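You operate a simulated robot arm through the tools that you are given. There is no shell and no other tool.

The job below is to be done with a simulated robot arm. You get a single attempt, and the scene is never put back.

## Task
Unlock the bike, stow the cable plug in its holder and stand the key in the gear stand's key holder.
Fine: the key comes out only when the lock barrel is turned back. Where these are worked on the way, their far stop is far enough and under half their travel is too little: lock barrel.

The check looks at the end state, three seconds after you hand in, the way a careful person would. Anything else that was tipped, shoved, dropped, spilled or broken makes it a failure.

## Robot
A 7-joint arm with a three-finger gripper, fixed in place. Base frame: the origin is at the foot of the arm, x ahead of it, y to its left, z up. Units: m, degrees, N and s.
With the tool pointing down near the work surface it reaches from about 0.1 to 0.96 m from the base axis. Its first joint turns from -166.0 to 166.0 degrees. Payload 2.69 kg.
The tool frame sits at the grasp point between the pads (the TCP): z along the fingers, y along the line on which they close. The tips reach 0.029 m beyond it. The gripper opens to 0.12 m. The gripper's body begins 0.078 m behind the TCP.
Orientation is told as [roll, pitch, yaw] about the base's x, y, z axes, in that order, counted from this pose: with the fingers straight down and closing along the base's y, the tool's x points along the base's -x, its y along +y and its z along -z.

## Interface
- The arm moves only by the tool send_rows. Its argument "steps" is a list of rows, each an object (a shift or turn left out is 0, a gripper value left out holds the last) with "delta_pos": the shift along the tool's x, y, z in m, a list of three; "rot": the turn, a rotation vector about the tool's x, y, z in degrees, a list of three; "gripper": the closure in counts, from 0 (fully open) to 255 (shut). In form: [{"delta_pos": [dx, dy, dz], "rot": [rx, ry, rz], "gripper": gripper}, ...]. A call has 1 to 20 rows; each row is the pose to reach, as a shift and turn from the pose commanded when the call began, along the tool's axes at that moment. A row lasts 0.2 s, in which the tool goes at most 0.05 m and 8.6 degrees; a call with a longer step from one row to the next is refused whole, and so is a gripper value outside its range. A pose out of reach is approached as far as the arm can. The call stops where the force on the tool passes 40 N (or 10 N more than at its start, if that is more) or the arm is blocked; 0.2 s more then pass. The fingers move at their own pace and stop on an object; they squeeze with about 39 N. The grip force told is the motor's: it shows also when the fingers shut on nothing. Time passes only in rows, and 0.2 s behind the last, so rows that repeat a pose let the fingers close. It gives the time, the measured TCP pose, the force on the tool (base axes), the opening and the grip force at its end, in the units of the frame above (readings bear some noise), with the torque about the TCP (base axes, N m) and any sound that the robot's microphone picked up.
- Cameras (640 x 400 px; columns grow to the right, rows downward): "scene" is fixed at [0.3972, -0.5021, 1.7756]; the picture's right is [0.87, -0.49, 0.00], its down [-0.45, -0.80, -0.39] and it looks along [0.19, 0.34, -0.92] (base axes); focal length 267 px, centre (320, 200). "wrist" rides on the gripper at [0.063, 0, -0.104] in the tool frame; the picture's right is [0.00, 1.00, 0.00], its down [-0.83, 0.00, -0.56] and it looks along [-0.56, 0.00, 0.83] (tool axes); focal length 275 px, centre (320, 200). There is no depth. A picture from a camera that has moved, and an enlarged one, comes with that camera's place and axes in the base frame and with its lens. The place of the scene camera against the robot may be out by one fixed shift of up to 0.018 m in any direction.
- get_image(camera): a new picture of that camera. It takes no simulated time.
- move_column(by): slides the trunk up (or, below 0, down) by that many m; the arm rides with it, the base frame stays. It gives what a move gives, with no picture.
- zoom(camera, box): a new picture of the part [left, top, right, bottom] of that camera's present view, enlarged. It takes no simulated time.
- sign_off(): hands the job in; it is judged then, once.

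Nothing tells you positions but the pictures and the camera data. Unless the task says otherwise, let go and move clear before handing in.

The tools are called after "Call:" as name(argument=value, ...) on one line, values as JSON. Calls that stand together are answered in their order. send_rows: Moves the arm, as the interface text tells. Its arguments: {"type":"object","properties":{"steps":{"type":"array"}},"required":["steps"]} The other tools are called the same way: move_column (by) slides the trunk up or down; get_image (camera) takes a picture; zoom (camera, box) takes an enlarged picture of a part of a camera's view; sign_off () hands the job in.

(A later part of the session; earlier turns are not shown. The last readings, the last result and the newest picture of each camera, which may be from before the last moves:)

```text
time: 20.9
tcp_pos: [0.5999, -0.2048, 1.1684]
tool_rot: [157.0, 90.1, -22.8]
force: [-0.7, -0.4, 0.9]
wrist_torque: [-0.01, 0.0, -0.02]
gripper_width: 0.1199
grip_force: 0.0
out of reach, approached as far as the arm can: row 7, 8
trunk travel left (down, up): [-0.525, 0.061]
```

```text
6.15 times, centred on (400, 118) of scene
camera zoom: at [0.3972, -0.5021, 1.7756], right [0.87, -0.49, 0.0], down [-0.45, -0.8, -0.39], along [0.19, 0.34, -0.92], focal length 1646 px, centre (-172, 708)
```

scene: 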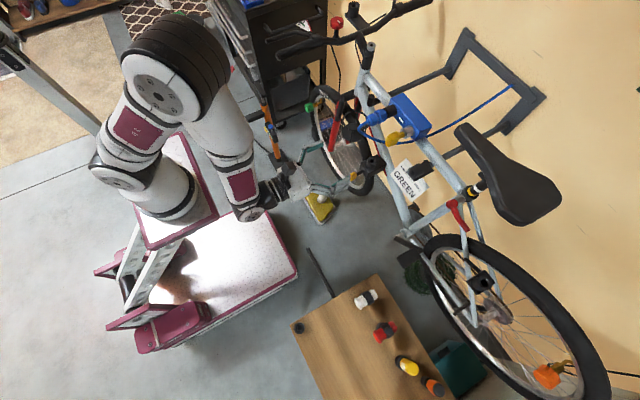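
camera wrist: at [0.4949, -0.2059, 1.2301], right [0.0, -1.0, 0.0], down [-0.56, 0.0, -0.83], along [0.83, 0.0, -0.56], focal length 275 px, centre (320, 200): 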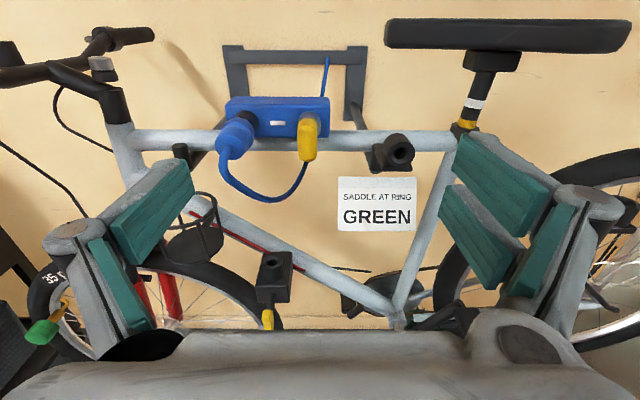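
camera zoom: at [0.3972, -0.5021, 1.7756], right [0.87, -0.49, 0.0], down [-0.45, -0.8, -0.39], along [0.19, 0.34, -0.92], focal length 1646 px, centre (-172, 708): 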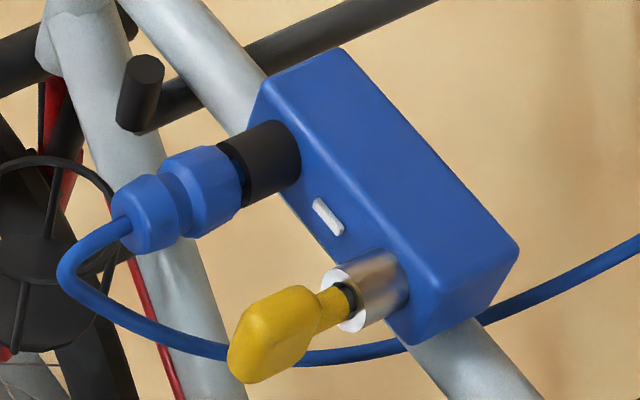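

The key head is about 24 mm wide and 44 mm tall, on an axis at y ≈ -0.190, z ≈ 1.103. The plug's rear end is near (0.80, -0.102, 1.10), and the rack socket mouth near (0.811, -0.305, 1.089). Before gripping the key, I'll test how far the wrist can roll from here.

Call:
send_rows(steps=[{"delta_pos": [-0.03, 0, 0.04]}, {"delta_pos": [-0.06, 0, 0.06]}, {"delta_pos": [-0.06, 0, 0.06], "rot": [0, 0, 8.5]}, {"delta_pos": [-0.06, 0, 0.06], "rot": [0, 0, 17]}, {"delta_pos": [-0.06, 0, 0.06], "rot": [0, 0, 25.5]}, {"delta_pos": [-0.06, 0, 0.06], "rot": [0, 0, 34]}, {"delta_pos": [-0.06, 0, 0.06], "rot": [0, 0, 42.5]}, {"delta_pos": [-0.06, 0, 0.06], "rot": [0, 0, 51]}, {"delta_pos": [-0.06, 0, 0.06], "rot": [0, 0, 59.5]}, {"delta_pos": [-0.06, 0, 0.06], "rot": [0, 0, 68]}, {"delta_pos": [-0.06, 0, 0.06], "rot": [0, 0, 76.5]}, {"delta_pos": [-0.06, 0, 0.06], "rot": [0, 0, 85]}, {"delta_pos": [-0.06, 0, 0.06], "rot": [0, 0, 93.5]}, {"delta_pos": [-0.06, 0, 0.06], "rot": [0, 0, 100]}, {"delta_pos": [-0.06, 0, 0.06], "rot": [0, 0, 100]}])

Call:
get_image(camera="wrist")

```text
time: 24.1
tcp_pos: [0.6602, -0.2053, 1.1054]
tool_rot: [-90.0, -10.2, 89.9]
force: [-1.0, -0.2, -0.3]
wrist_torque: [-0.02, 0.01, -0.02]
gripper_width: 0.1202
grip_force: 0.0
trunk travel left (down, up): [-0.525, 0.061]
```

```text
taken
camera wrist: at [0.5555, -0.268, 1.0953], right [0.0, 0.17, -0.99], down [-0.56, 0.82, 0.14], along [0.83, 0.55, 0.09], focal length 275 px, centre (320, 200)
```

wrist: 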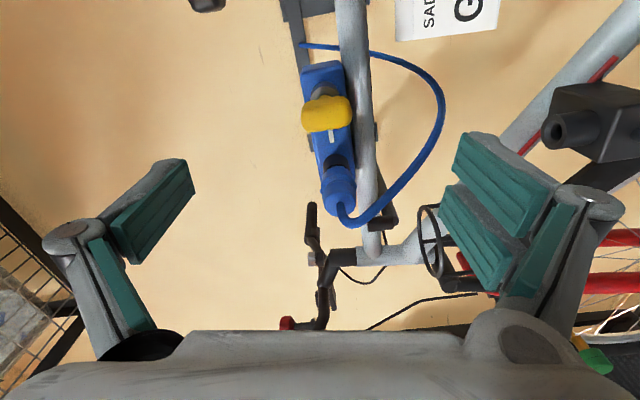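

A +100° roll is possible, and it gives a useful side view. I'll enlarge it to measure the key and plug along their axes.

Call:
zoom(camera="wrist", box=[270, 50, 400, 240])

Call:
zoom(camera="wrist", box=[290, 50, 370, 150])

```text
2.11 times, centred on (335, 145) of wrist
camera zoom: at [0.5555, -0.268, 1.0953], right [0.0, 0.17, -0.99], down [-0.56, 0.82, 0.14], along [0.83, 0.55, 0.09], focal length 580 px, centre (288, 316)
```

zoom: 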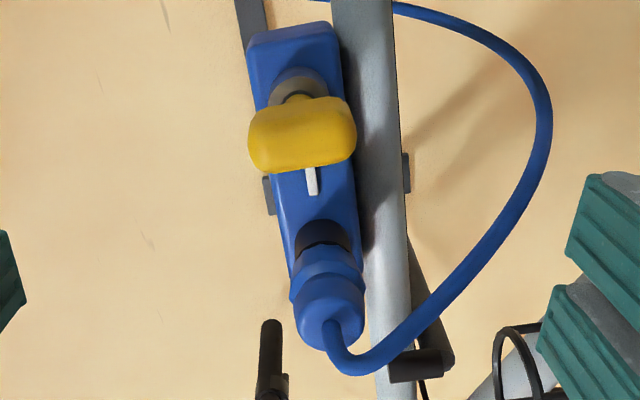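

```text
4.00 times, centred on (330, 100) of wrist
camera zoom: at [0.5555, -0.268, 1.0953], right [0.0, 0.17, -0.99], down [-0.56, 0.82, 0.14], along [0.83, 0.55, 0.09], focal length 1101 px, centre (280, 600)
```

zoom: 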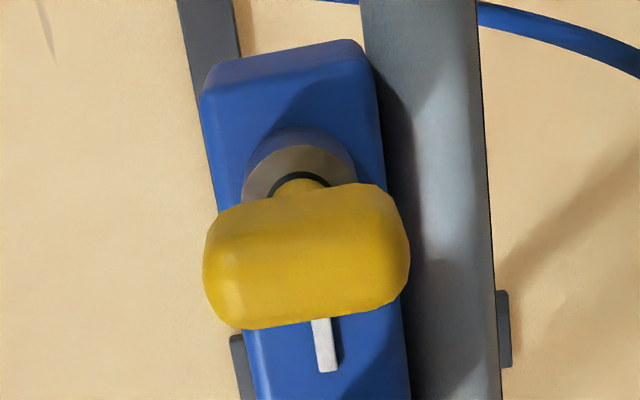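

The key axis is confirmed at about z = 1.102. I'll roll back level, narrow the fingers so they clear the plug, and then line up in front of the key.

Call:
send_rows(steps=[{"rot": [0, 0, -8.5], "gripper": 125}, {"rot": [0, 0, -17]}, {"rot": [0, 0, -25.5]}, {"rot": [0, 0, -34]}, {"rot": [0, 0, -42.5]}, {"rot": [0, 0, -51]}, {"rot": [0, 0, -59.5]}, {"rot": [0, 0, -68]}, {"rot": [0, 0, -76.5]}, {"rot": [0, 0, -85]}, {"rot": [0, 0, -93.5]}, {"rot": [0, 0, -100]}, {"rot": [0, 0, -100]}])

```text
time: 26.9
tcp_pos: [0.6602, -0.2035, 1.1061]
tool_rot: [85.0, 89.9, -95.1]
force: [-0.2, -0.2, -0.1]
wrist_torque: [-0.02, -0.02, 0.0]
gripper_width: 0.0609
grip_force: 0.0
trunk travel left (down, up): [-0.525, 0.061]
```

Call:
send_rows(steps=[{"delta_pos": [-0.004, -0.0145, 0.03]}, {"delta_pos": [-0.004, -0.0145, 0.07]}, {"delta_pos": [-0.004, -0.0145, 0.09]}, {"delta_pos": [-0.004, -0.0145, 0.09]}])

Call:
get_image(camera="wrist")

Call:
zoom(camera="scene", box=[330, 70, 450, 160])

```text
time: 27.9
tcp_pos: [0.752, -0.1906, 1.1033]
tool_rot: [-89.6, 90.0, 90.4]
force: [0.4, -0.1, 0.2]
wrist_torque: [-0.03, -0.01, -0.01]
gripper_width: 0.0611
grip_force: 0.0
trunk travel left (down, up): [-0.525, 0.061]
```

```text
taken
camera wrist: at [0.6459, -0.1912, 1.1662], right [0.0, -1.0, 0.0], down [-0.56, 0.0, -0.83], along [0.83, 0.0, -0.56], focal length 275 px, centre (320, 200)
```

wrist: 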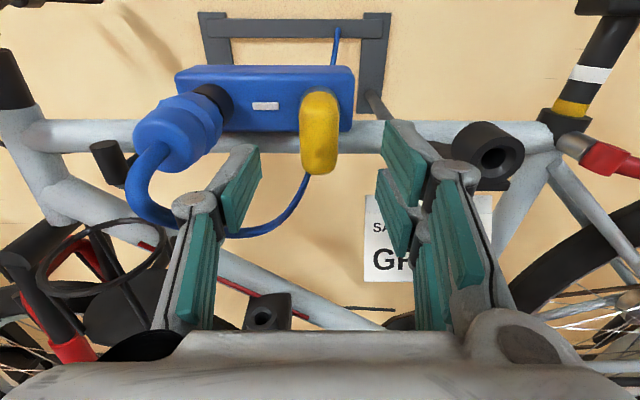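

```text
4.44 times, centred on (390, 115) of scene
camera zoom: at [0.3972, -0.5021, 1.7756], right [0.87, -0.49, 0.0], down [-0.45, -0.8, -0.39], along [0.19, 0.34, -0.92], focal length 1188 px, centre (9, 578)
```

zoom: 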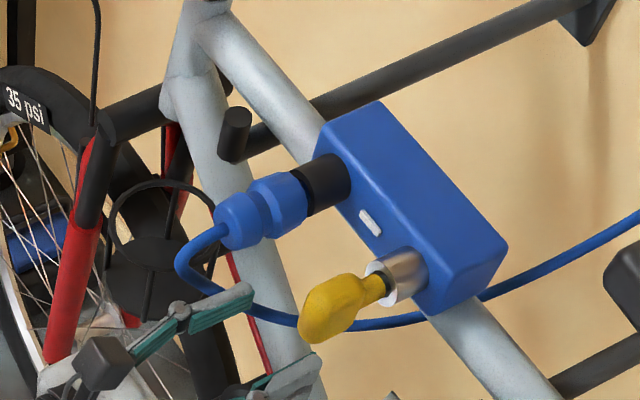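

The key is centred between the fingers in y. I'll zoom in to refine the height before closing in.

Call:
zoom(camera="wrist", box=[270, 60, 370, 190])

```text
3.08 times, centred on (320, 125) of wrist
camera zoom: at [0.6459, -0.1912, 1.1662], right [0.0, -1.0, 0.0], down [-0.56, 0.0, -0.83], along [0.83, 0.0, -0.56], focal length 847 px, centre (320, 431)
```

zoom: 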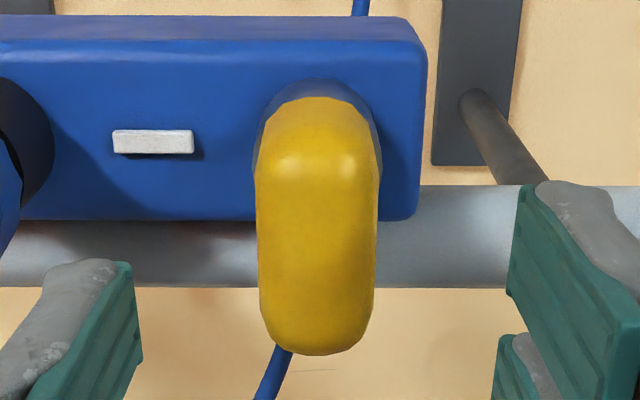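

Alignment looks right, so I'm advancing 63 mm and closing on the key head.

Call:
send_rows(steps=[{"delta_pos": [-0.0005, 0, 0.03]}, {"delta_pos": [-0.0005, 0, 0.05]}, {"delta_pos": [-0.0005, 0, 0.063]}, {"delta_pos": [-0.0005, 0, 0.063]}, {"delta_pos": [-0.0005, 0, 0.063], "gripper": 255}, {"delta_pos": [-0.0005, 0, 0.063], "gripper": 255}, {"delta_pos": [-0.0005, 0, 0.063], "gripper": 255}])

Call:
get_image(camera="wrist")

Call:
zoom(camera="scene", box=[330, 70, 450, 160])

```text
time: 29.5
tcp_pos: [0.8133, -0.1897, 1.103]
tool_rot: [6.8, 90.0, -173.2]
force: [0.3, 0.6, -1.3]
wrist_torque: [0.03, 0.1, -0.03]
gripper_width: 0.0228
grip_force: 38.6
trunk travel left (down, up): [-0.525, 0.061]
```

```text
taken
camera wrist: at [0.7085, -0.1908, 1.1646], right [0.0, -1.0, 0.0], down [-0.56, 0.0, -0.83], along [0.83, 0.0, -0.56], focal length 275 px, centre (320, 200)
```

wrist: 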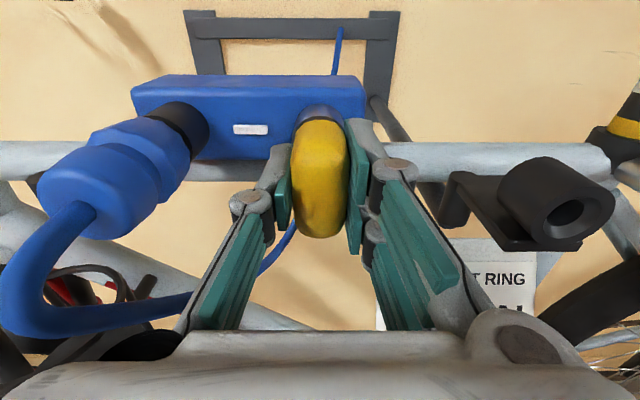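

```text
4.44 times, centred on (390, 115) of scene
camera zoom: at [0.3972, -0.5021, 1.7756], right [0.87, -0.49, 0.0], down [-0.45, -0.8, -0.39], along [0.19, 0.34, -0.92], focal length 1188 px, centre (9, 578)
```

zoom: 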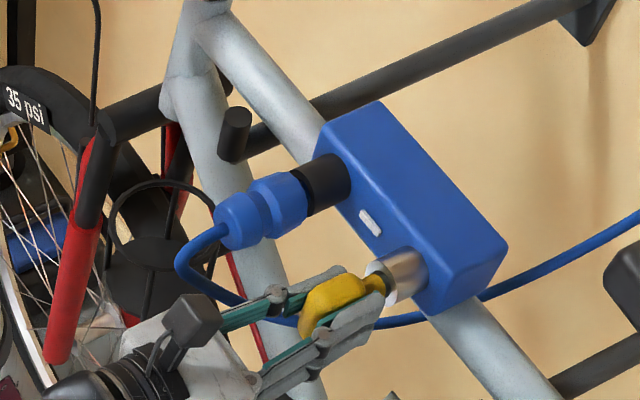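

The key head is gripped with little side load. I'll try a small clockwise turn and read the torque.

Call:
send_rows(steps=[{"rot": [0, 0, 3]}, {"rot": [0, 0, 6]}, {"rot": [0, 0, 6]}])

```text
time: 30.3
tcp_pos: [0.8136, -0.1906, 1.1014]
tool_rot: [-89.7, 84.0, 90.3]
force: [1.5, 0.9, -1.5]
wrist_torque: [-0.03, 0.1, 0.0]
gripper_width: 0.0229
grip_force: 39.0
trunk travel left (down, up): [-0.525, 0.061]
```

It turns freely clockwise, so I'll continue and watch the torque.

Call:
send_rows(steps=[{"rot": [0, 0, 7]}, {"rot": [0, 0, 14]}, {"rot": [0, 0, 21]}, {"rot": [0, 0, 28]}, {"rot": [0, 0, 28]}])

Call:
zoom(camera="wrist", box=[200, 60, 440, 260])

```text
time: 31.5
tcp_pos: [0.8129, -0.1899, 1.101]
tool_rot: [-90.0, 56.0, 90.1]
force: [1.9, 6.3, -0.4]
wrist_torque: [-0.03, 0.05, 0.4]
gripper_width: 0.0227
grip_force: 38.7
trunk travel left (down, up): [-0.525, 0.061]
```

```text
2.00 times, centred on (320, 160) of wrist
camera zoom: at [0.7084, -0.2259, 1.1538], right [0.0, -0.83, -0.56], down [-0.56, 0.46, -0.69], along [0.83, 0.31, -0.46], focal length 551 px, centre (320, 280)
```

zoom: 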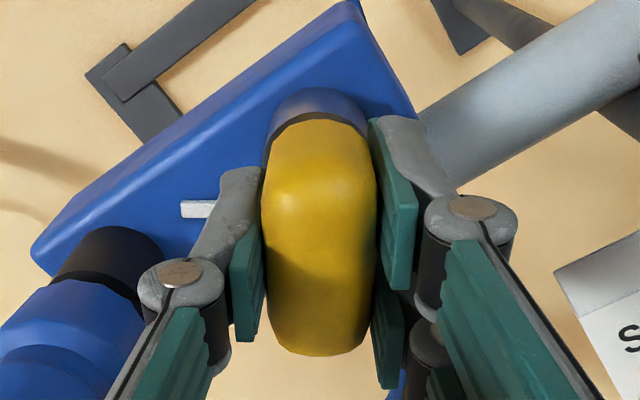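

The key follows the grip, now at 34°. I'll keep turning towards 90°.

Call:
send_rows(steps=[{"rot": [0, 0, 7]}, {"rot": [0, 0, 14]}, {"rot": [0, 0, 21]}, {"rot": [0, 0, 28]}, {"rot": [0, 0, 35]}, {"rot": [0, 0, 35]}])

```text
time: 32.9
tcp_pos: [0.813, -0.1893, 1.1019]
tool_rot: [-90.0, 21.0, 90.0]
force: [0.8, 8.2, 3.7]
wrist_torque: [-0.02, -0.14, 0.52]
gripper_width: 0.0227
grip_force: 38.9
trunk travel left (down, up): [-0.525, 0.061]
```

Call:
send_rows(steps=[{"rot": [0, 0, 7]}, {"rot": [0, 0, 14]}, {"rot": [0, 0, 21]}, {"rot": [0, 0, 25]}, {"rot": [0, 0, 25]}])

Call:
zoom(camera="wrist", box=[200, 60, 440, 260])

Call:
zoom(camera="scene", box=[330, 70, 450, 160])

```text
time: 34.1
tcp_pos: [0.8135, -0.1889, 1.1025]
tool_rot: [-89.9, -4.0, 90.0]
force: [3.4, 9.6, 5.3]
wrist_torque: [-0.68, -0.23, 0.68]
gripper_width: 0.0231
grip_force: 39.1
trunk travel left (down, up): [-0.525, 0.061]
```

```text
2.00 times, centred on (320, 160) of wrist
camera zoom: at [0.7084, -0.2532, 1.0978], right [0.0, 0.07, -1.0], down [-0.56, 0.83, 0.05], along [0.83, 0.56, 0.04], focal length 551 px, centre (320, 280)
```

zoom: 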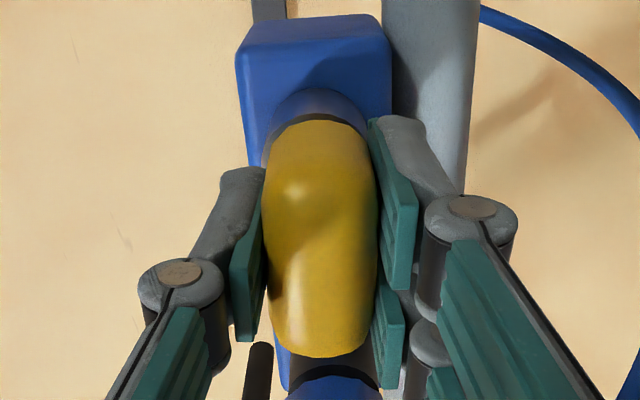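

```text
4.44 times, centred on (390, 115) of scene
camera zoom: at [0.3972, -0.5021, 1.7756], right [0.87, -0.49, 0.0], down [-0.45, -0.8, -0.39], along [0.19, 0.34, -0.92], focal length 1188 px, centre (9, 578)
```

zoom: 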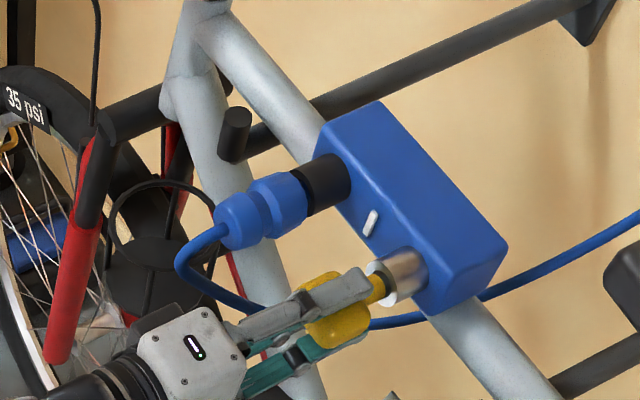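

The torque rose to 0.68 N·m at about 94° and the white indicator swung round, so the barrel is at its far stop. I'll ease off, let go and back straight out.

Call:
send_rows(steps=[{"rot": [0, 0, -2]}, {"rot": [0, 0, -2], "gripper": 110}, {"rot": [0, 0, -2], "gripper": 110}, {"rot": [0, 0, -2], "gripper": 110}, {"delta_pos": [0, 0, -0.03], "rot": [0, 0, -2]}, {"delta_pos": [0, 0, -0.07], "rot": [0, 0, -2]}, {"delta_pos": [0, 0, -0.11], "rot": [0, 0, -2]}, {"delta_pos": [0, 0, -0.11], "rot": [0, 0, -2]}])

Call:
zoom(camera="scene", box=[330, 70, 450, 160])

Call:
get_image(camera="wrist")

```text
time: 35.9
tcp_pos: [0.7024, -0.1901, 1.1032]
tool_rot: [-90.0, -2.1, 90.1]
force: [0.2, 0.3, -0.2]
wrist_torque: [0.0, -0.03, 0.02]
gripper_width: 0.0686
grip_force: 0.2
trunk travel left (down, up): [-0.525, 0.061]
```

```text
4.44 times, centred on (390, 115) of scene
camera zoom: at [0.3972, -0.5021, 1.7756], right [0.87, -0.49, 0.0], down [-0.45, -0.8, -0.39], along [0.19, 0.34, -0.92], focal length 1188 px, centre (9, 578)
```

zoom: 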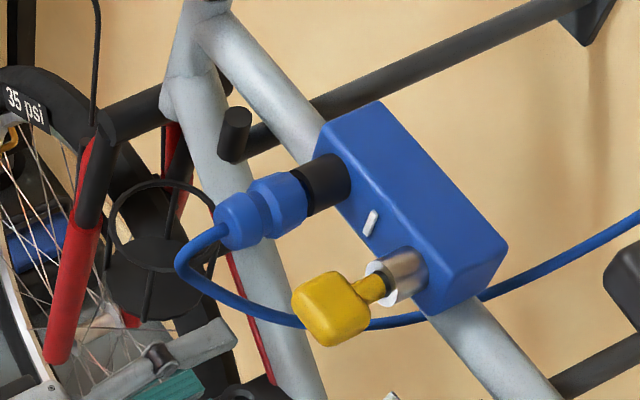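

```text
taken
camera wrist: at [0.5985, -0.2544, 1.1002], right [0.0, 0.03, -1.0], down [-0.56, 0.83, 0.02], along [0.83, 0.56, 0.02], focal length 275 px, centre (320, 200)
```

wrist: 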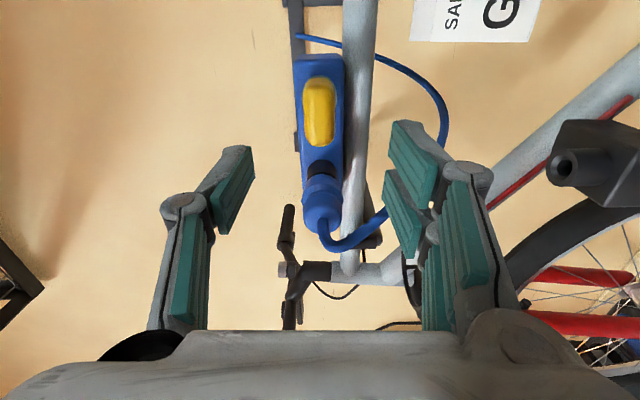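

The key is left turned in the unlocked position. Now I'll roll back level and line up behind the plug.

Call:
send_rows(steps=[{"rot": [0, 0, -8.5]}, {"rot": [0, 0, -17]}, {"rot": [0, 0, -25.5]}, {"rot": [0, 0, -34]}, {"rot": [0, 0, -42.5]}, {"rot": [0, 0, -51]}, {"rot": [0, 0, -59.5]}, {"rot": [0, 0, -68]}, {"rot": [0, 0, -76.5]}, {"rot": [0, 0, -85]}, {"rot": [0, 0, -92]}, {"rot": [0, 0, -92]}])

Call:
send_rows(steps=[{"delta_pos": [0, -0.03, 0]}, {"delta_pos": [0, -0.06, 0]}, {"delta_pos": [-0.002, -0.088, 0]}, {"delta_pos": [-0.002, -0.088, 0]}])

Call:
get_image(camera="wrist")

Call:
zoom(camera="wrist", box=[230, 60, 410, 220])

```text
time: 38.5
tcp_pos: [0.7022, -0.19, 1.1025]
tool_rot: [84.8, 89.9, -95.3]
force: [-0.3, -0.1, 0.3]
wrist_torque: [0.01, 0.01, 0.0]
gripper_width: 0.0684
grip_force: 0.0
trunk travel left (down, up): [-0.525, 0.061]
```

```text
time: 39.5
tcp_pos: [0.702, -0.1005, 1.0985]
tool_rot: [18.1, 89.9, -162.0]
force: [1.0, 0.6, -0.4]
wrist_torque: [0.02, -0.01, 0.0]
gripper_width: 0.068
grip_force: 0.1
trunk travel left (down, up): [-0.525, 0.061]
```

```text
taken
camera wrist: at [0.5987, -0.1024, 1.1611], right [0.0, -1.0, 0.0], down [-0.56, 0.0, -0.83], along [0.83, 0.0, -0.56], focal length 275 px, centre (320, 200)
```

wrist: 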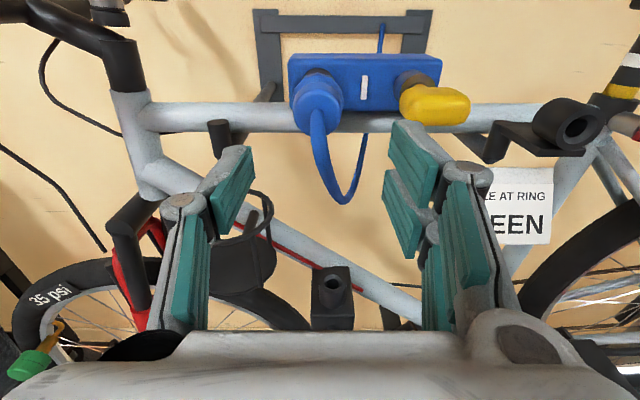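

```text
2.50 times, centred on (320, 140) of wrist
camera zoom: at [0.5987, -0.1024, 1.1611], right [0.0, -1.0, 0.0], down [-0.56, 0.0, -0.83], along [0.83, 0.0, -0.56], focal length 688 px, centre (320, 350)
```

zoom: 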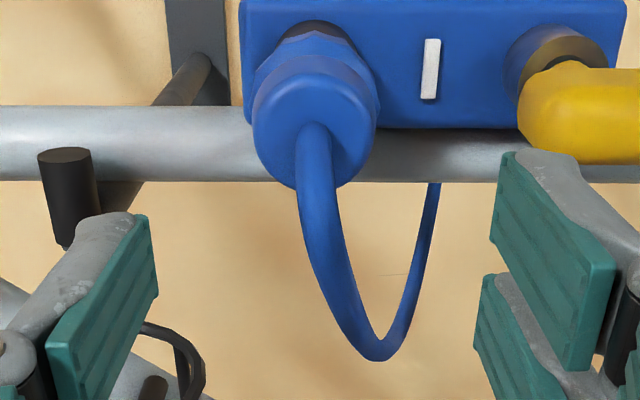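

The plug's axis is at y ≈ -0.101, z ≈ 1.102. I'll move forward around its body and close on it.

Call:
send_rows(steps=[{"delta_pos": [0.003, 0, 0.04]}, {"delta_pos": [0.003, 0, 0.075]}, {"delta_pos": [0.003, 0, 0.1]}, {"delta_pos": [0.003, 0, 0.116]}, {"delta_pos": [0.003, 0, 0.116]}, {"delta_pos": [0.003, 0, 0.116], "gripper": 255}, {"delta_pos": [0.003, 0, 0.116], "gripper": 255}, {"delta_pos": [0.003, 0, 0.116], "gripper": 255}])

Call:
get_image(camera="wrist")

Call:
zoom(camera="scene", box=[330, 70, 450, 160])

```text
time: 41.3
tcp_pos: [0.8193, -0.101, 1.101]
tool_rot: [-14.6, 90.0, 165.6]
force: [-3.7, 13.5, -0.1]
wrist_torque: [0.0, 0.11, 0.49]
gripper_width: 0.0383
grip_force: 38.1
trunk travel left (down, up): [-0.525, 0.061]
```

```text
taken
camera wrist: at [0.7135, -0.102, 1.1642], right [0.0, -1.0, 0.0], down [-0.56, -0.01, -0.83], along [0.83, 0.0, -0.56], focal length 275 px, centre (320, 200)
```

wrist: 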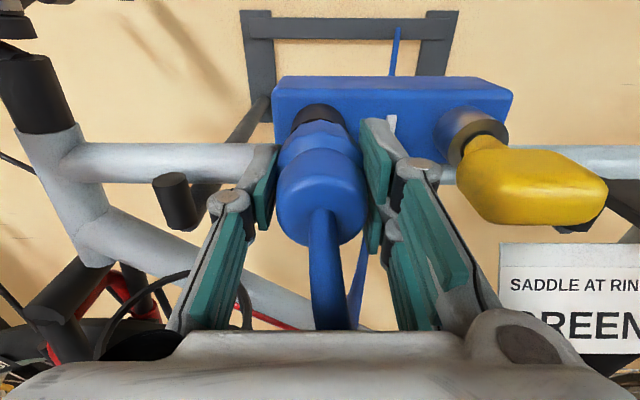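

```text
4.44 times, centred on (390, 115) of scene
camera zoom: at [0.3972, -0.5021, 1.7756], right [0.87, -0.49, 0.0], down [-0.45, -0.8, -0.39], along [0.19, 0.34, -0.92], focal length 1188 px, centre (9, 578)
```

zoom: 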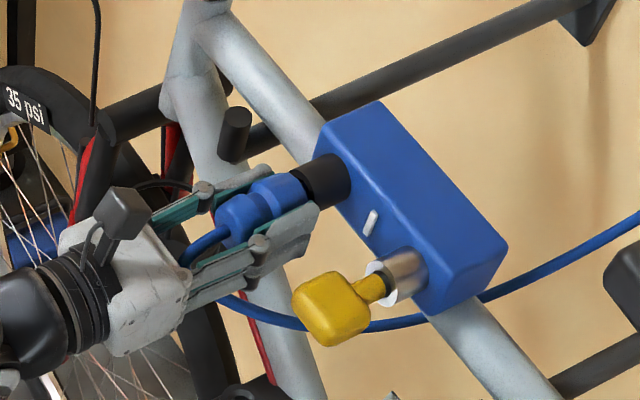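

The plug is gripped, but there's a 13 N side load, so my y is slightly off. I'll nudge sideways to relieve it before pulling.

Call:
send_rows(steps=[{"delta_pos": [0, -0.002, 0]}, {"delta_pos": [0, -0.002, 0]}])

```text
time: 41.9
tcp_pos: [0.8182, -0.1004, 1.1012]
tool_rot: [11.9, 89.9, -168.0]
force: [-5.5, 11.7, -5.3]
wrist_torque: [-0.06, 0.32, 0.33]
gripper_width: 0.038
grip_force: 39.3
trunk travel left (down, up): [-0.525, 0.061]
```

Call:
send_rows(steps=[{"delta_pos": [0.001, -0.003, 0]}, {"delta_pos": [0.001, -0.003, 0]}])

```text
time: 42.5
tcp_pos: [0.8174, -0.0991, 1.1028]
tool_rot: [11.0, 89.8, -169.2]
force: [-4.3, 0.6, -12.9]
wrist_torque: [-0.21, 0.72, -0.14]
gripper_width: 0.0382
grip_force: 39.4
trunk travel left (down, up): [-0.525, 0.061]
```

Call:
send_rows(steps=[{"delta_pos": [-0.0025, 0, 0]}, {"delta_pos": [-0.0025, 0, 0]}])

```text
time: 43.1
tcp_pos: [0.8184, -0.0996, 1.1016]
tool_rot: [158.8, 89.9, -21.4]
force: [-5.8, -5.3, -3.8]
wrist_torque: [-0.17, 0.23, -0.43]
gripper_width: 0.0378
grip_force: 39.5
trunk travel left (down, up): [-0.525, 0.061]
```

The load is small now. I'm pulling the plug straight back in small steps.

Call:
send_rows(steps=[{"delta_pos": [0, 0, -0.004]}, {"delta_pos": [0, 0, -0.008]}, {"delta_pos": [0, 0, -0.014]}, {"delta_pos": [0, 0, -0.02]}, {"delta_pos": [0, 0, -0.02]}])

Call:
zoom(camera="wrist", box=[230, 60, 410, 220])

Call:
zoom(camera="scene", box=[330, 70, 450, 160])

```text
time: 44.3
tcp_pos: [0.7979, -0.0968, 1.101]
tool_rot: [-9.4, 90.0, 170.6]
force: [-3.5, -5.6, -0.1]
wrist_torque: [0.02, 0.02, -0.34]
gripper_width: 0.0381
grip_force: 39.0
trunk travel left (down, up): [-0.525, 0.061]
```

```text
2.50 times, centred on (320, 140) of wrist
camera zoom: at [0.6931, -0.098, 1.1639], right [0.0, -1.0, 0.0], down [-0.56, 0.0, -0.83], along [0.83, 0.0, -0.56], focal length 688 px, centre (320, 350)
```

zoom: 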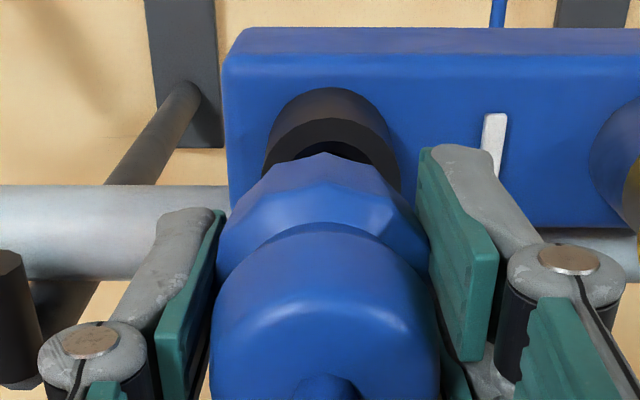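

```text
4.44 times, centred on (390, 115) of scene
camera zoom: at [0.3972, -0.5021, 1.7756], right [0.87, -0.49, 0.0], down [-0.45, -0.8, -0.39], along [0.19, 0.34, -0.92], focal length 1188 px, centre (9, 578)
```

zoom: 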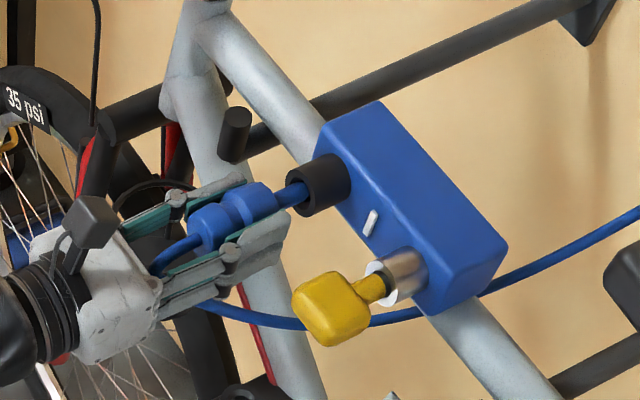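

The pin is sliding out, so the lock has released it. I'll continue pulling.

Call:
send_rows(steps=[{"delta_pos": [0, 0, -0.01]}, {"delta_pos": [0, 0, -0.02]}, {"delta_pos": [0, 0, -0.03]}, {"delta_pos": [0, 0, -0.045]}, {"delta_pos": [0, 0, -0.06]}, {"delta_pos": [0, 0, -0.06]}])

Call:
get_image(camera="wrist")

Call:
zoom(camera="scene", box=[330, 70, 450, 160])

```text
time: 45.7
tcp_pos: [0.7404, -0.0974, 1.1011]
tool_rot: [122.5, 90.0, -57.5]
force: [0.4, -0.7, -0.3]
wrist_torque: [0.0, -0.01, 0.0]
gripper_width: 0.0378
grip_force: 38.9
trunk travel left (down, up): [-0.525, 0.061]
```

```text
taken
camera wrist: at [0.6353, -0.0989, 1.1641], right [0.0, -1.0, 0.0], down [-0.56, 0.0, -0.83], along [0.83, 0.0, -0.56], focal length 275 px, centre (320, 200)
```

wrist: 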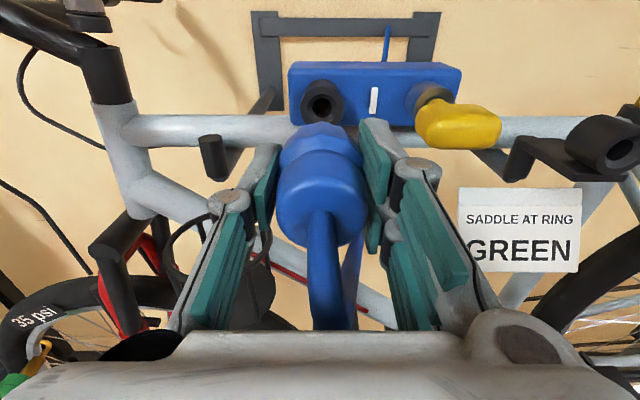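

```text
4.44 times, centred on (390, 115) of scene
camera zoom: at [0.3972, -0.5021, 1.7756], right [0.87, -0.49, 0.0], down [-0.45, -0.8, -0.39], along [0.19, 0.34, -0.92], focal length 1188 px, centre (9, 578)
```

zoom: 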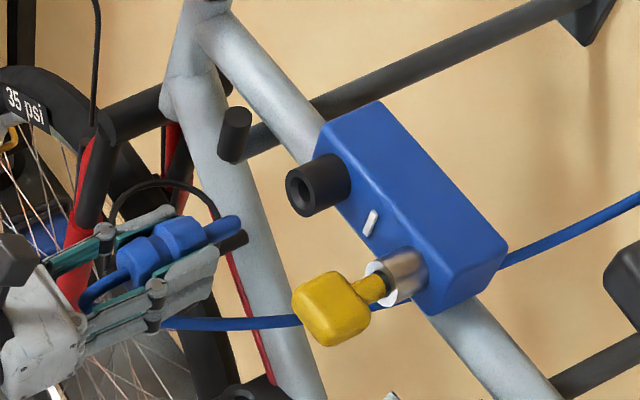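

The plug is free. I'll retreat so the pin tip clears the key, then carry the plug sideways to in front of the rack socket.

Call:
send_rows(steps=[{"delta_pos": [0, 0, -0.03]}, {"delta_pos": [0, 0, -0.06]}, {"delta_pos": [0, 0, -0.06]}, {"delta_pos": [0.01, 0.04, -0.06]}, {"delta_pos": [0.01, 0.08, -0.06]}, {"delta_pos": [0.01, 0.12, -0.06]}, {"delta_pos": [0.01, 0.15, -0.06]}, {"delta_pos": [0.01, 0.15, -0.06]}])

Call:
get_image(camera="wrist")

Call:
get_image(camera="scene")

```text
time: 47.5
tcp_pos: [0.679, -0.2501, 1.111]
tool_rot: [20.5, 90.0, -159.4]
force: [0.8, 0.3, -1.0]
wrist_torque: [0.0, -0.02, -0.01]
gripper_width: 0.0377
grip_force: 38.9
trunk travel left (down, up): [-0.525, 0.061]
```

```text
taken
camera wrist: at [0.575, -0.2506, 1.1745], right [0.0, -1.0, 0.0], down [-0.56, 0.0, -0.83], along [0.83, 0.0, -0.56], focal length 275 px, centre (320, 200)
```

wrist: 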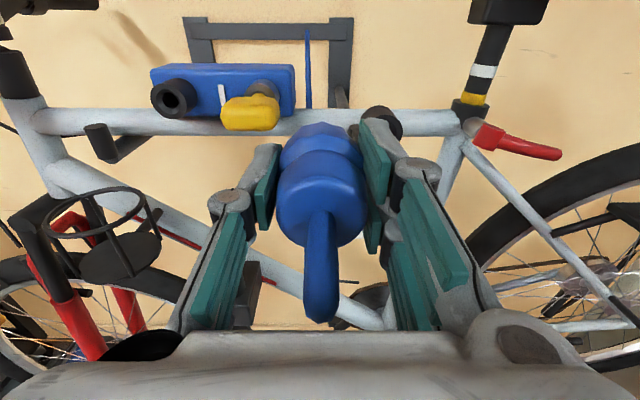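

```text
taken
```

scene: 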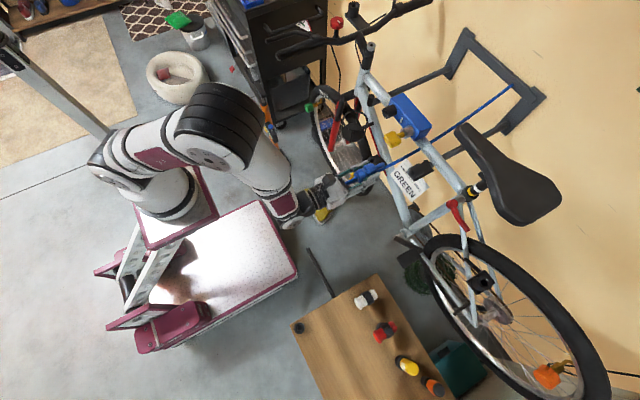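

The cable is now nearly straight; I'll check how it runs past the key.

Call:
zoom(camera="scene", box=[340, 70, 540, 200])

Call:
zoom(camera="scene", box=[340, 110, 440, 200])

Call:
zoom(camera="wrist", box=[120, 20, 440, 220])

```text
3.08 times, centred on (440, 135) of scene
camera zoom: at [0.3972, -0.5021, 1.7756], right [0.87, -0.49, 0.0], down [-0.45, -0.8, -0.39], along [0.19, 0.34, -0.92], focal length 823 px, centre (-49, 400)
```

zoom: 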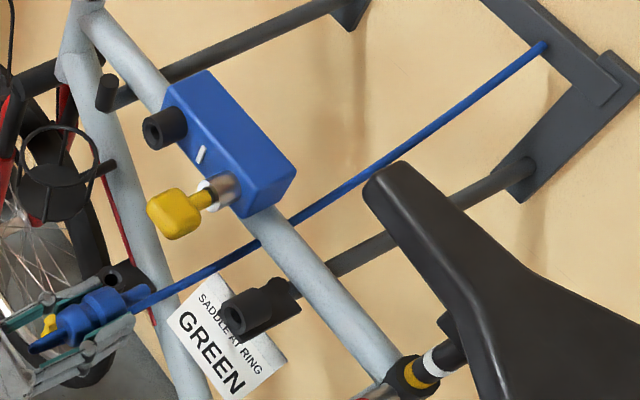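

```text
4.44 times, centred on (390, 155) of scene
camera zoom: at [0.3972, -0.5021, 1.7756], right [0.87, -0.49, 0.0], down [-0.45, -0.8, -0.39], along [0.19, 0.34, -0.92], focal length 1188 px, centre (9, 400)
```

zoom: 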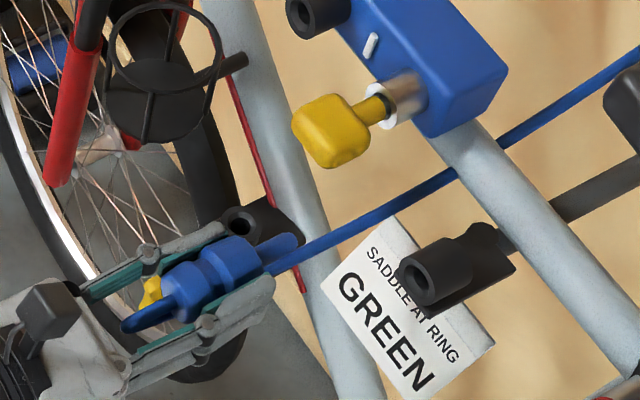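

```text
2.00 times, centred on (280, 120) of wrist
camera zoom: at [0.575, -0.2506, 1.1745], right [0.0, -1.0, 0.0], down [-0.56, 0.0, -0.83], along [0.83, 0.0, -0.56], focal length 551 px, centre (400, 360)
```

zoom: 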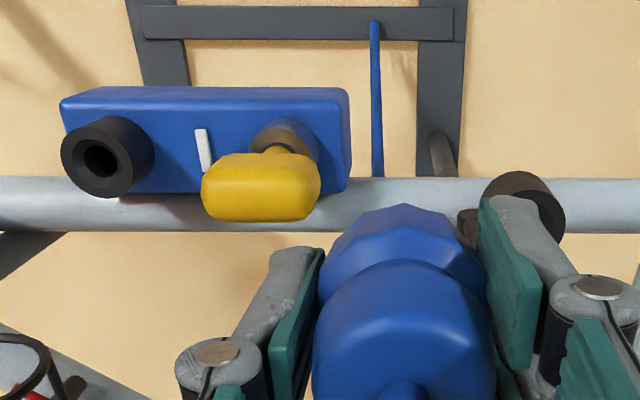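

The cable hangs clear of the key. I'll now line up on my estimate of the socket axis (y ≈ -0.305, z ≈ 1.088) and look over the plug at its mouth.

Call:
send_rows(steps=[{"delta_pos": [-0.012, 0.03, 0]}, {"delta_pos": [-0.023, 0.0545, 0]}, {"delta_pos": [-0.023, 0.0545, 0]}])

Call:
get_image(camera="wrist")

Call:
zoom(camera="wrist", box=[250, 60, 390, 180])

Call:
zoom(camera="scene", box=[360, 130, 450, 210])

```text
time: 48.3
tcp_pos: [0.6785, -0.3048, 1.0889]
tool_rot: [-1.5, 89.9, 178.2]
force: [-0.1, 0.2, -0.3]
wrist_torque: [0.0, 0.01, -0.02]
gripper_width: 0.0379
grip_force: 39.1
trunk travel left (down, up): [-0.525, 0.061]
```

```text
taken
camera wrist: at [0.5738, -0.3047, 1.1519], right [0.0, -1.0, 0.0], down [-0.56, 0.0, -0.83], along [0.83, 0.0, -0.56], focal length 275 px, centre (320, 200)
```

wrist: 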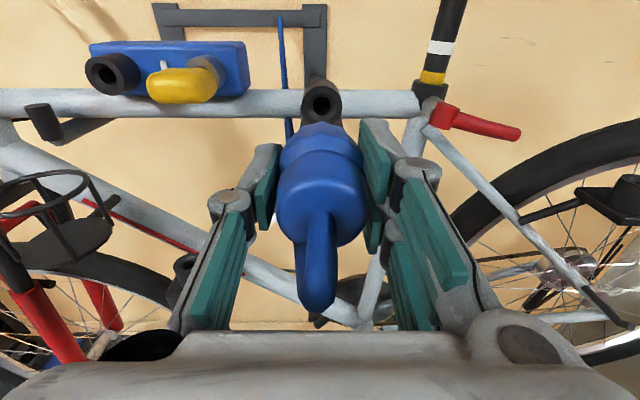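

```text
3.33 times, centred on (320, 120) of wrist
camera zoom: at [0.5738, -0.3047, 1.1519], right [0.0, -1.0, 0.0], down [-0.56, 0.0, -0.83], along [0.83, 0.0, -0.56], focal length 918 px, centre (320, 467)
```

zoom: 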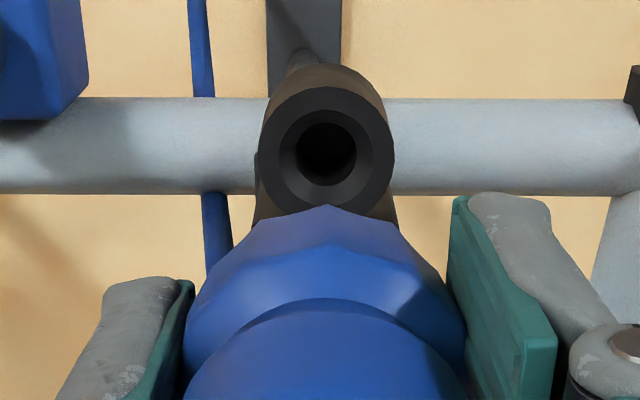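

```text
5.00 times, centred on (405, 170) of scene
camera zoom: at [0.3972, -0.5021, 1.7756], right [0.87, -0.49, 0.0], down [-0.45, -0.8, -0.39], along [0.19, 0.34, -0.92], focal length 1337 px, centre (-105, 350)
```

zoom: 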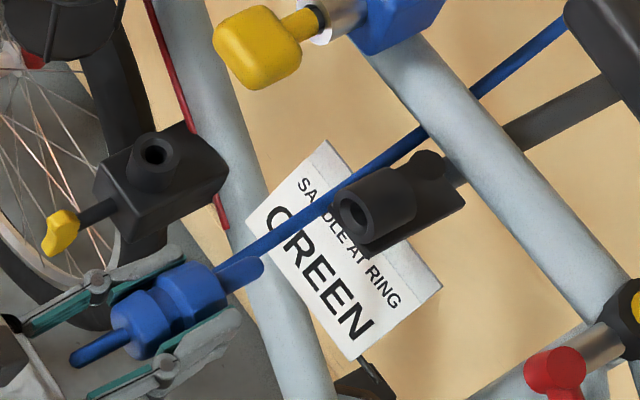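

The socket mouth is about 1.5 mm to the right of the plug axis and 1 mm lower. I'll correct that and advance gradually.

Call:
send_rows(steps=[{"delta_pos": [-0.001, 0.0015, 0.01]}, {"delta_pos": [-0.001, 0.0015, 0.025]}, {"delta_pos": [-0.001, 0.0015, 0.035]}, {"delta_pos": [-0.001, 0.0015, 0.035]}])

Call:
zoom(camera="wrist", box=[250, 60, 390, 180])

Call:
zoom(camera="scene", box=[360, 130, 450, 210])

```text
time: 49.3
tcp_pos: [0.7145, -0.3029, 1.0886]
tool_rot: [38.3, 90.1, -141.6]
force: [-0.3, 0.7, -0.3]
wrist_torque: [0.04, -0.02, 0.02]
gripper_width: 0.038
grip_force: 39.3
trunk travel left (down, up): [-0.525, 0.061]
```

```text
3.33 times, centred on (320, 120) of wrist
camera zoom: at [0.608, -0.3045, 1.1506], right [0.0, -1.0, 0.0], down [-0.56, 0.0, -0.83], along [0.83, 0.0, -0.56], focal length 918 px, centre (320, 467)
```

zoom: 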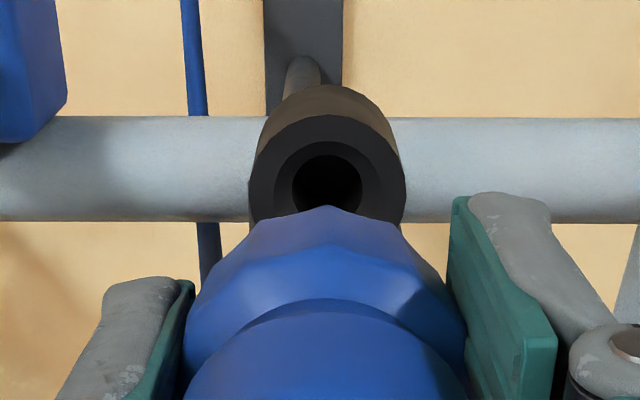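

```text
5.00 times, centred on (405, 170) of scene
camera zoom: at [0.3972, -0.5021, 1.7756], right [0.87, -0.49, 0.0], down [-0.45, -0.8, -0.39], along [0.19, 0.34, -0.92], focal length 1337 px, centre (-105, 350)
```

zoom: 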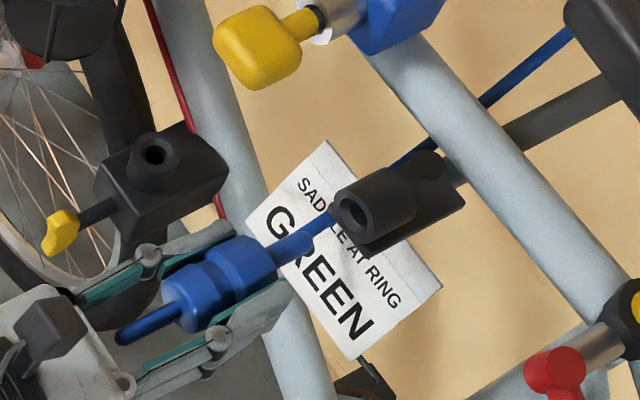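

The pin is nearly at the mouth and lines up within about 1 mm. I'll keep advancing with a small sideways correction.

Call:
send_rows(steps=[{"delta_pos": [0, 0.001, 0.005]}, {"delta_pos": [0, 0.001, 0.01]}, {"delta_pos": [0, 0.001, 0.015]}, {"delta_pos": [0, 0.001, 0.02]}, {"delta_pos": [0, 0.001, 0.02]}])

Call:
zoom(camera="scene", box=[360, 130, 450, 210])

Call:
zoom(camera="wrist", box=[250, 60, 390, 180])

```text
time: 50.5
tcp_pos: [0.7334, -0.3044, 1.0883]
tool_rot: [20.6, 90.0, -159.5]
force: [0.0, 0.8, -0.1]
wrist_torque: [-0.01, 0.01, -0.01]
gripper_width: 0.038
grip_force: 38.7
trunk travel left (down, up): [-0.525, 0.061]
```

```text
5.00 times, centred on (405, 170) of scene
camera zoom: at [0.3972, -0.5021, 1.7756], right [0.87, -0.49, 0.0], down [-0.45, -0.8, -0.39], along [0.19, 0.34, -0.92], focal length 1337 px, centre (-105, 350)
```

zoom: 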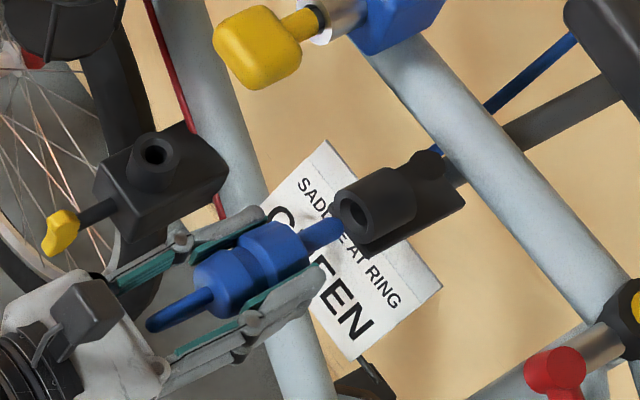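

```text
3.33 times, centred on (320, 120) of wrist
camera zoom: at [0.6289, -0.3056, 1.1501], right [0.0, -1.0, 0.0], down [-0.56, 0.0, -0.83], along [0.83, 0.0, -0.56], focal length 918 px, centre (320, 467)
```

zoom: 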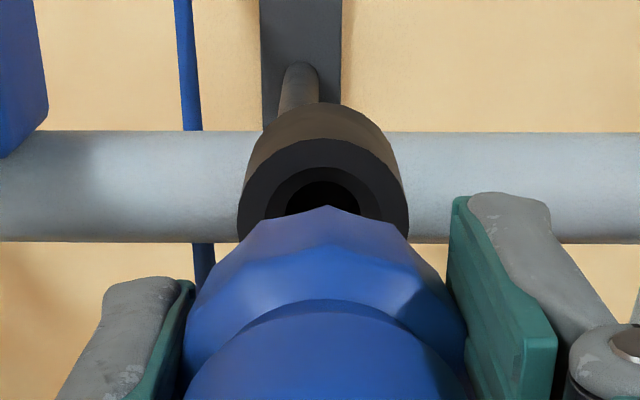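

The tip is at the mouth and centred. I'll continue inserting slowly, watching the force.

Call:
send_rows(steps=[{"delta_pos": [0, 0, 0.004]}, {"delta_pos": [0, 0, 0.008]}, {"delta_pos": [0, 0, 0.012]}, {"delta_pos": [0, 0, 0.016]}, {"delta_pos": [0, 0, 0.016]}])

```text
time: 51.7
tcp_pos: [0.7509, -0.3047, 1.0877]
tool_rot: [20.1, 89.9, -159.9]
force: [-0.4, -0.3, -0.7]
wrist_torque: [0.02, 0.0, -0.02]
gripper_width: 0.038
grip_force: 39.2
trunk travel left (down, up): [-0.525, 0.061]
```

Call:
send_rows(steps=[{"delta_pos": [0, 0, 0.003]}, {"delta_pos": [0, 0, 0.006]}, {"delta_pos": [0, 0, 0.009]}, {"delta_pos": [0, 0, 0.012]}, {"delta_pos": [0, 0, 0.015]}, {"delta_pos": [0, 0, 0.015]}])

Call:
zoom(camera="scene", box=[360, 130, 450, 210])

Call:
zoom(camera="wrist", box=[250, 60, 390, 180])

```text
time: 53.1
tcp_pos: [0.7664, -0.3036, 1.0881]
tool_rot: [-19.3, 90.0, 160.8]
force: [-0.9, -0.7, -1.2]
wrist_torque: [0.02, -0.01, 0.03]
gripper_width: 0.0383
grip_force: 39.0
trunk travel left (down, up): [-0.525, 0.061]
```

```text
5.00 times, centred on (405, 170) of scene
camera zoom: at [0.3972, -0.5021, 1.7756], right [0.87, -0.49, 0.0], down [-0.45, -0.8, -0.39], along [0.19, 0.34, -0.92], focal length 1337 px, centre (-105, 350)
```

zoom: 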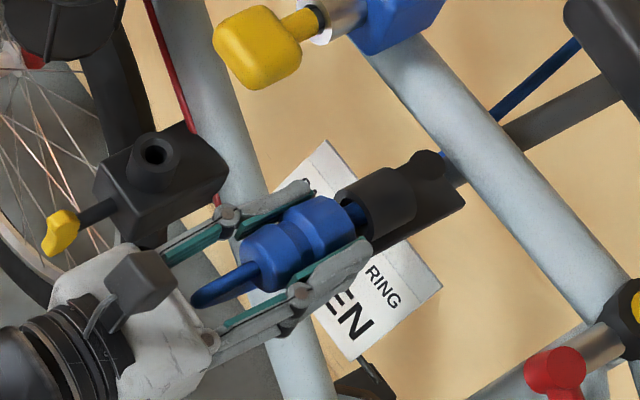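

```text
3.33 times, centred on (320, 120) of wrist
camera zoom: at [0.661, -0.305, 1.1505], right [0.0, -1.0, 0.0], down [-0.56, 0.0, -0.83], along [0.83, 0.0, -0.56], focal length 918 px, centre (320, 467)
```

zoom: 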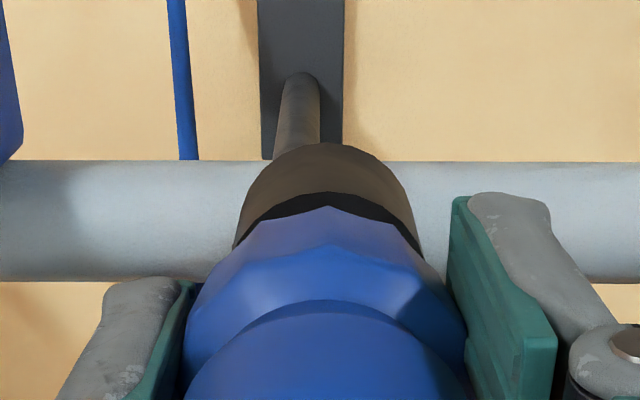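

The pin is sliding in without resistance. I'll keep going until the flange meets the collar.

Call:
send_rows(steps=[{"delta_pos": [0, 0, 0.003]}, {"delta_pos": [0, 0, 0.006]}, {"delta_pos": [0, 0, 0.009]}, {"delta_pos": [0, 0, 0.012]}, {"delta_pos": [0, 0, 0.012]}])

Call:
zoom(camera="scene", box=[360, 130, 450, 210])

Call:
zoom(camera="wrist", box=[250, 60, 390, 180])

```text
time: 54.3
tcp_pos: [0.775, -0.3049, 1.088]
tool_rot: [-14.4, 89.9, 165.6]
force: [-33.7, 2.8, -0.5]
wrist_torque: [-0.03, 0.07, 0.05]
gripper_width: 0.0374
grip_force: 39.2
trunk travel left (down, up): [-0.525, 0.061]
```

```text
5.00 times, centred on (405, 170) of scene
camera zoom: at [0.3972, -0.5021, 1.7756], right [0.87, -0.49, 0.0], down [-0.45, -0.8, -0.39], along [0.19, 0.34, -0.92], focal length 1337 px, centre (-105, 350)
```

zoom: 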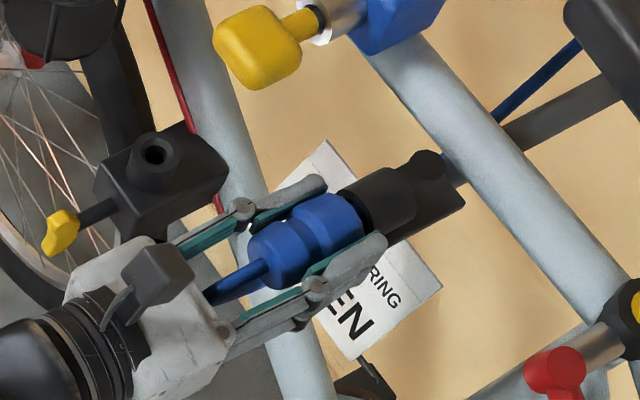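

```text
3.33 times, centred on (320, 120) of wrist
camera zoom: at [0.6709, -0.3055, 1.1504], right [0.0, -1.0, 0.0], down [-0.56, 0.0, -0.83], along [0.83, 0.0, -0.56], focal length 918 px, centre (320, 467)
```

zoom: 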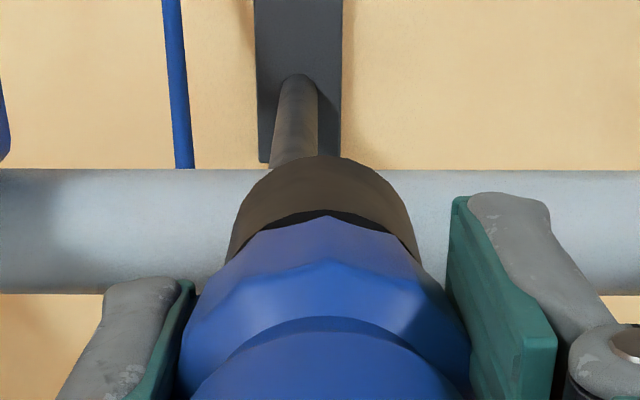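

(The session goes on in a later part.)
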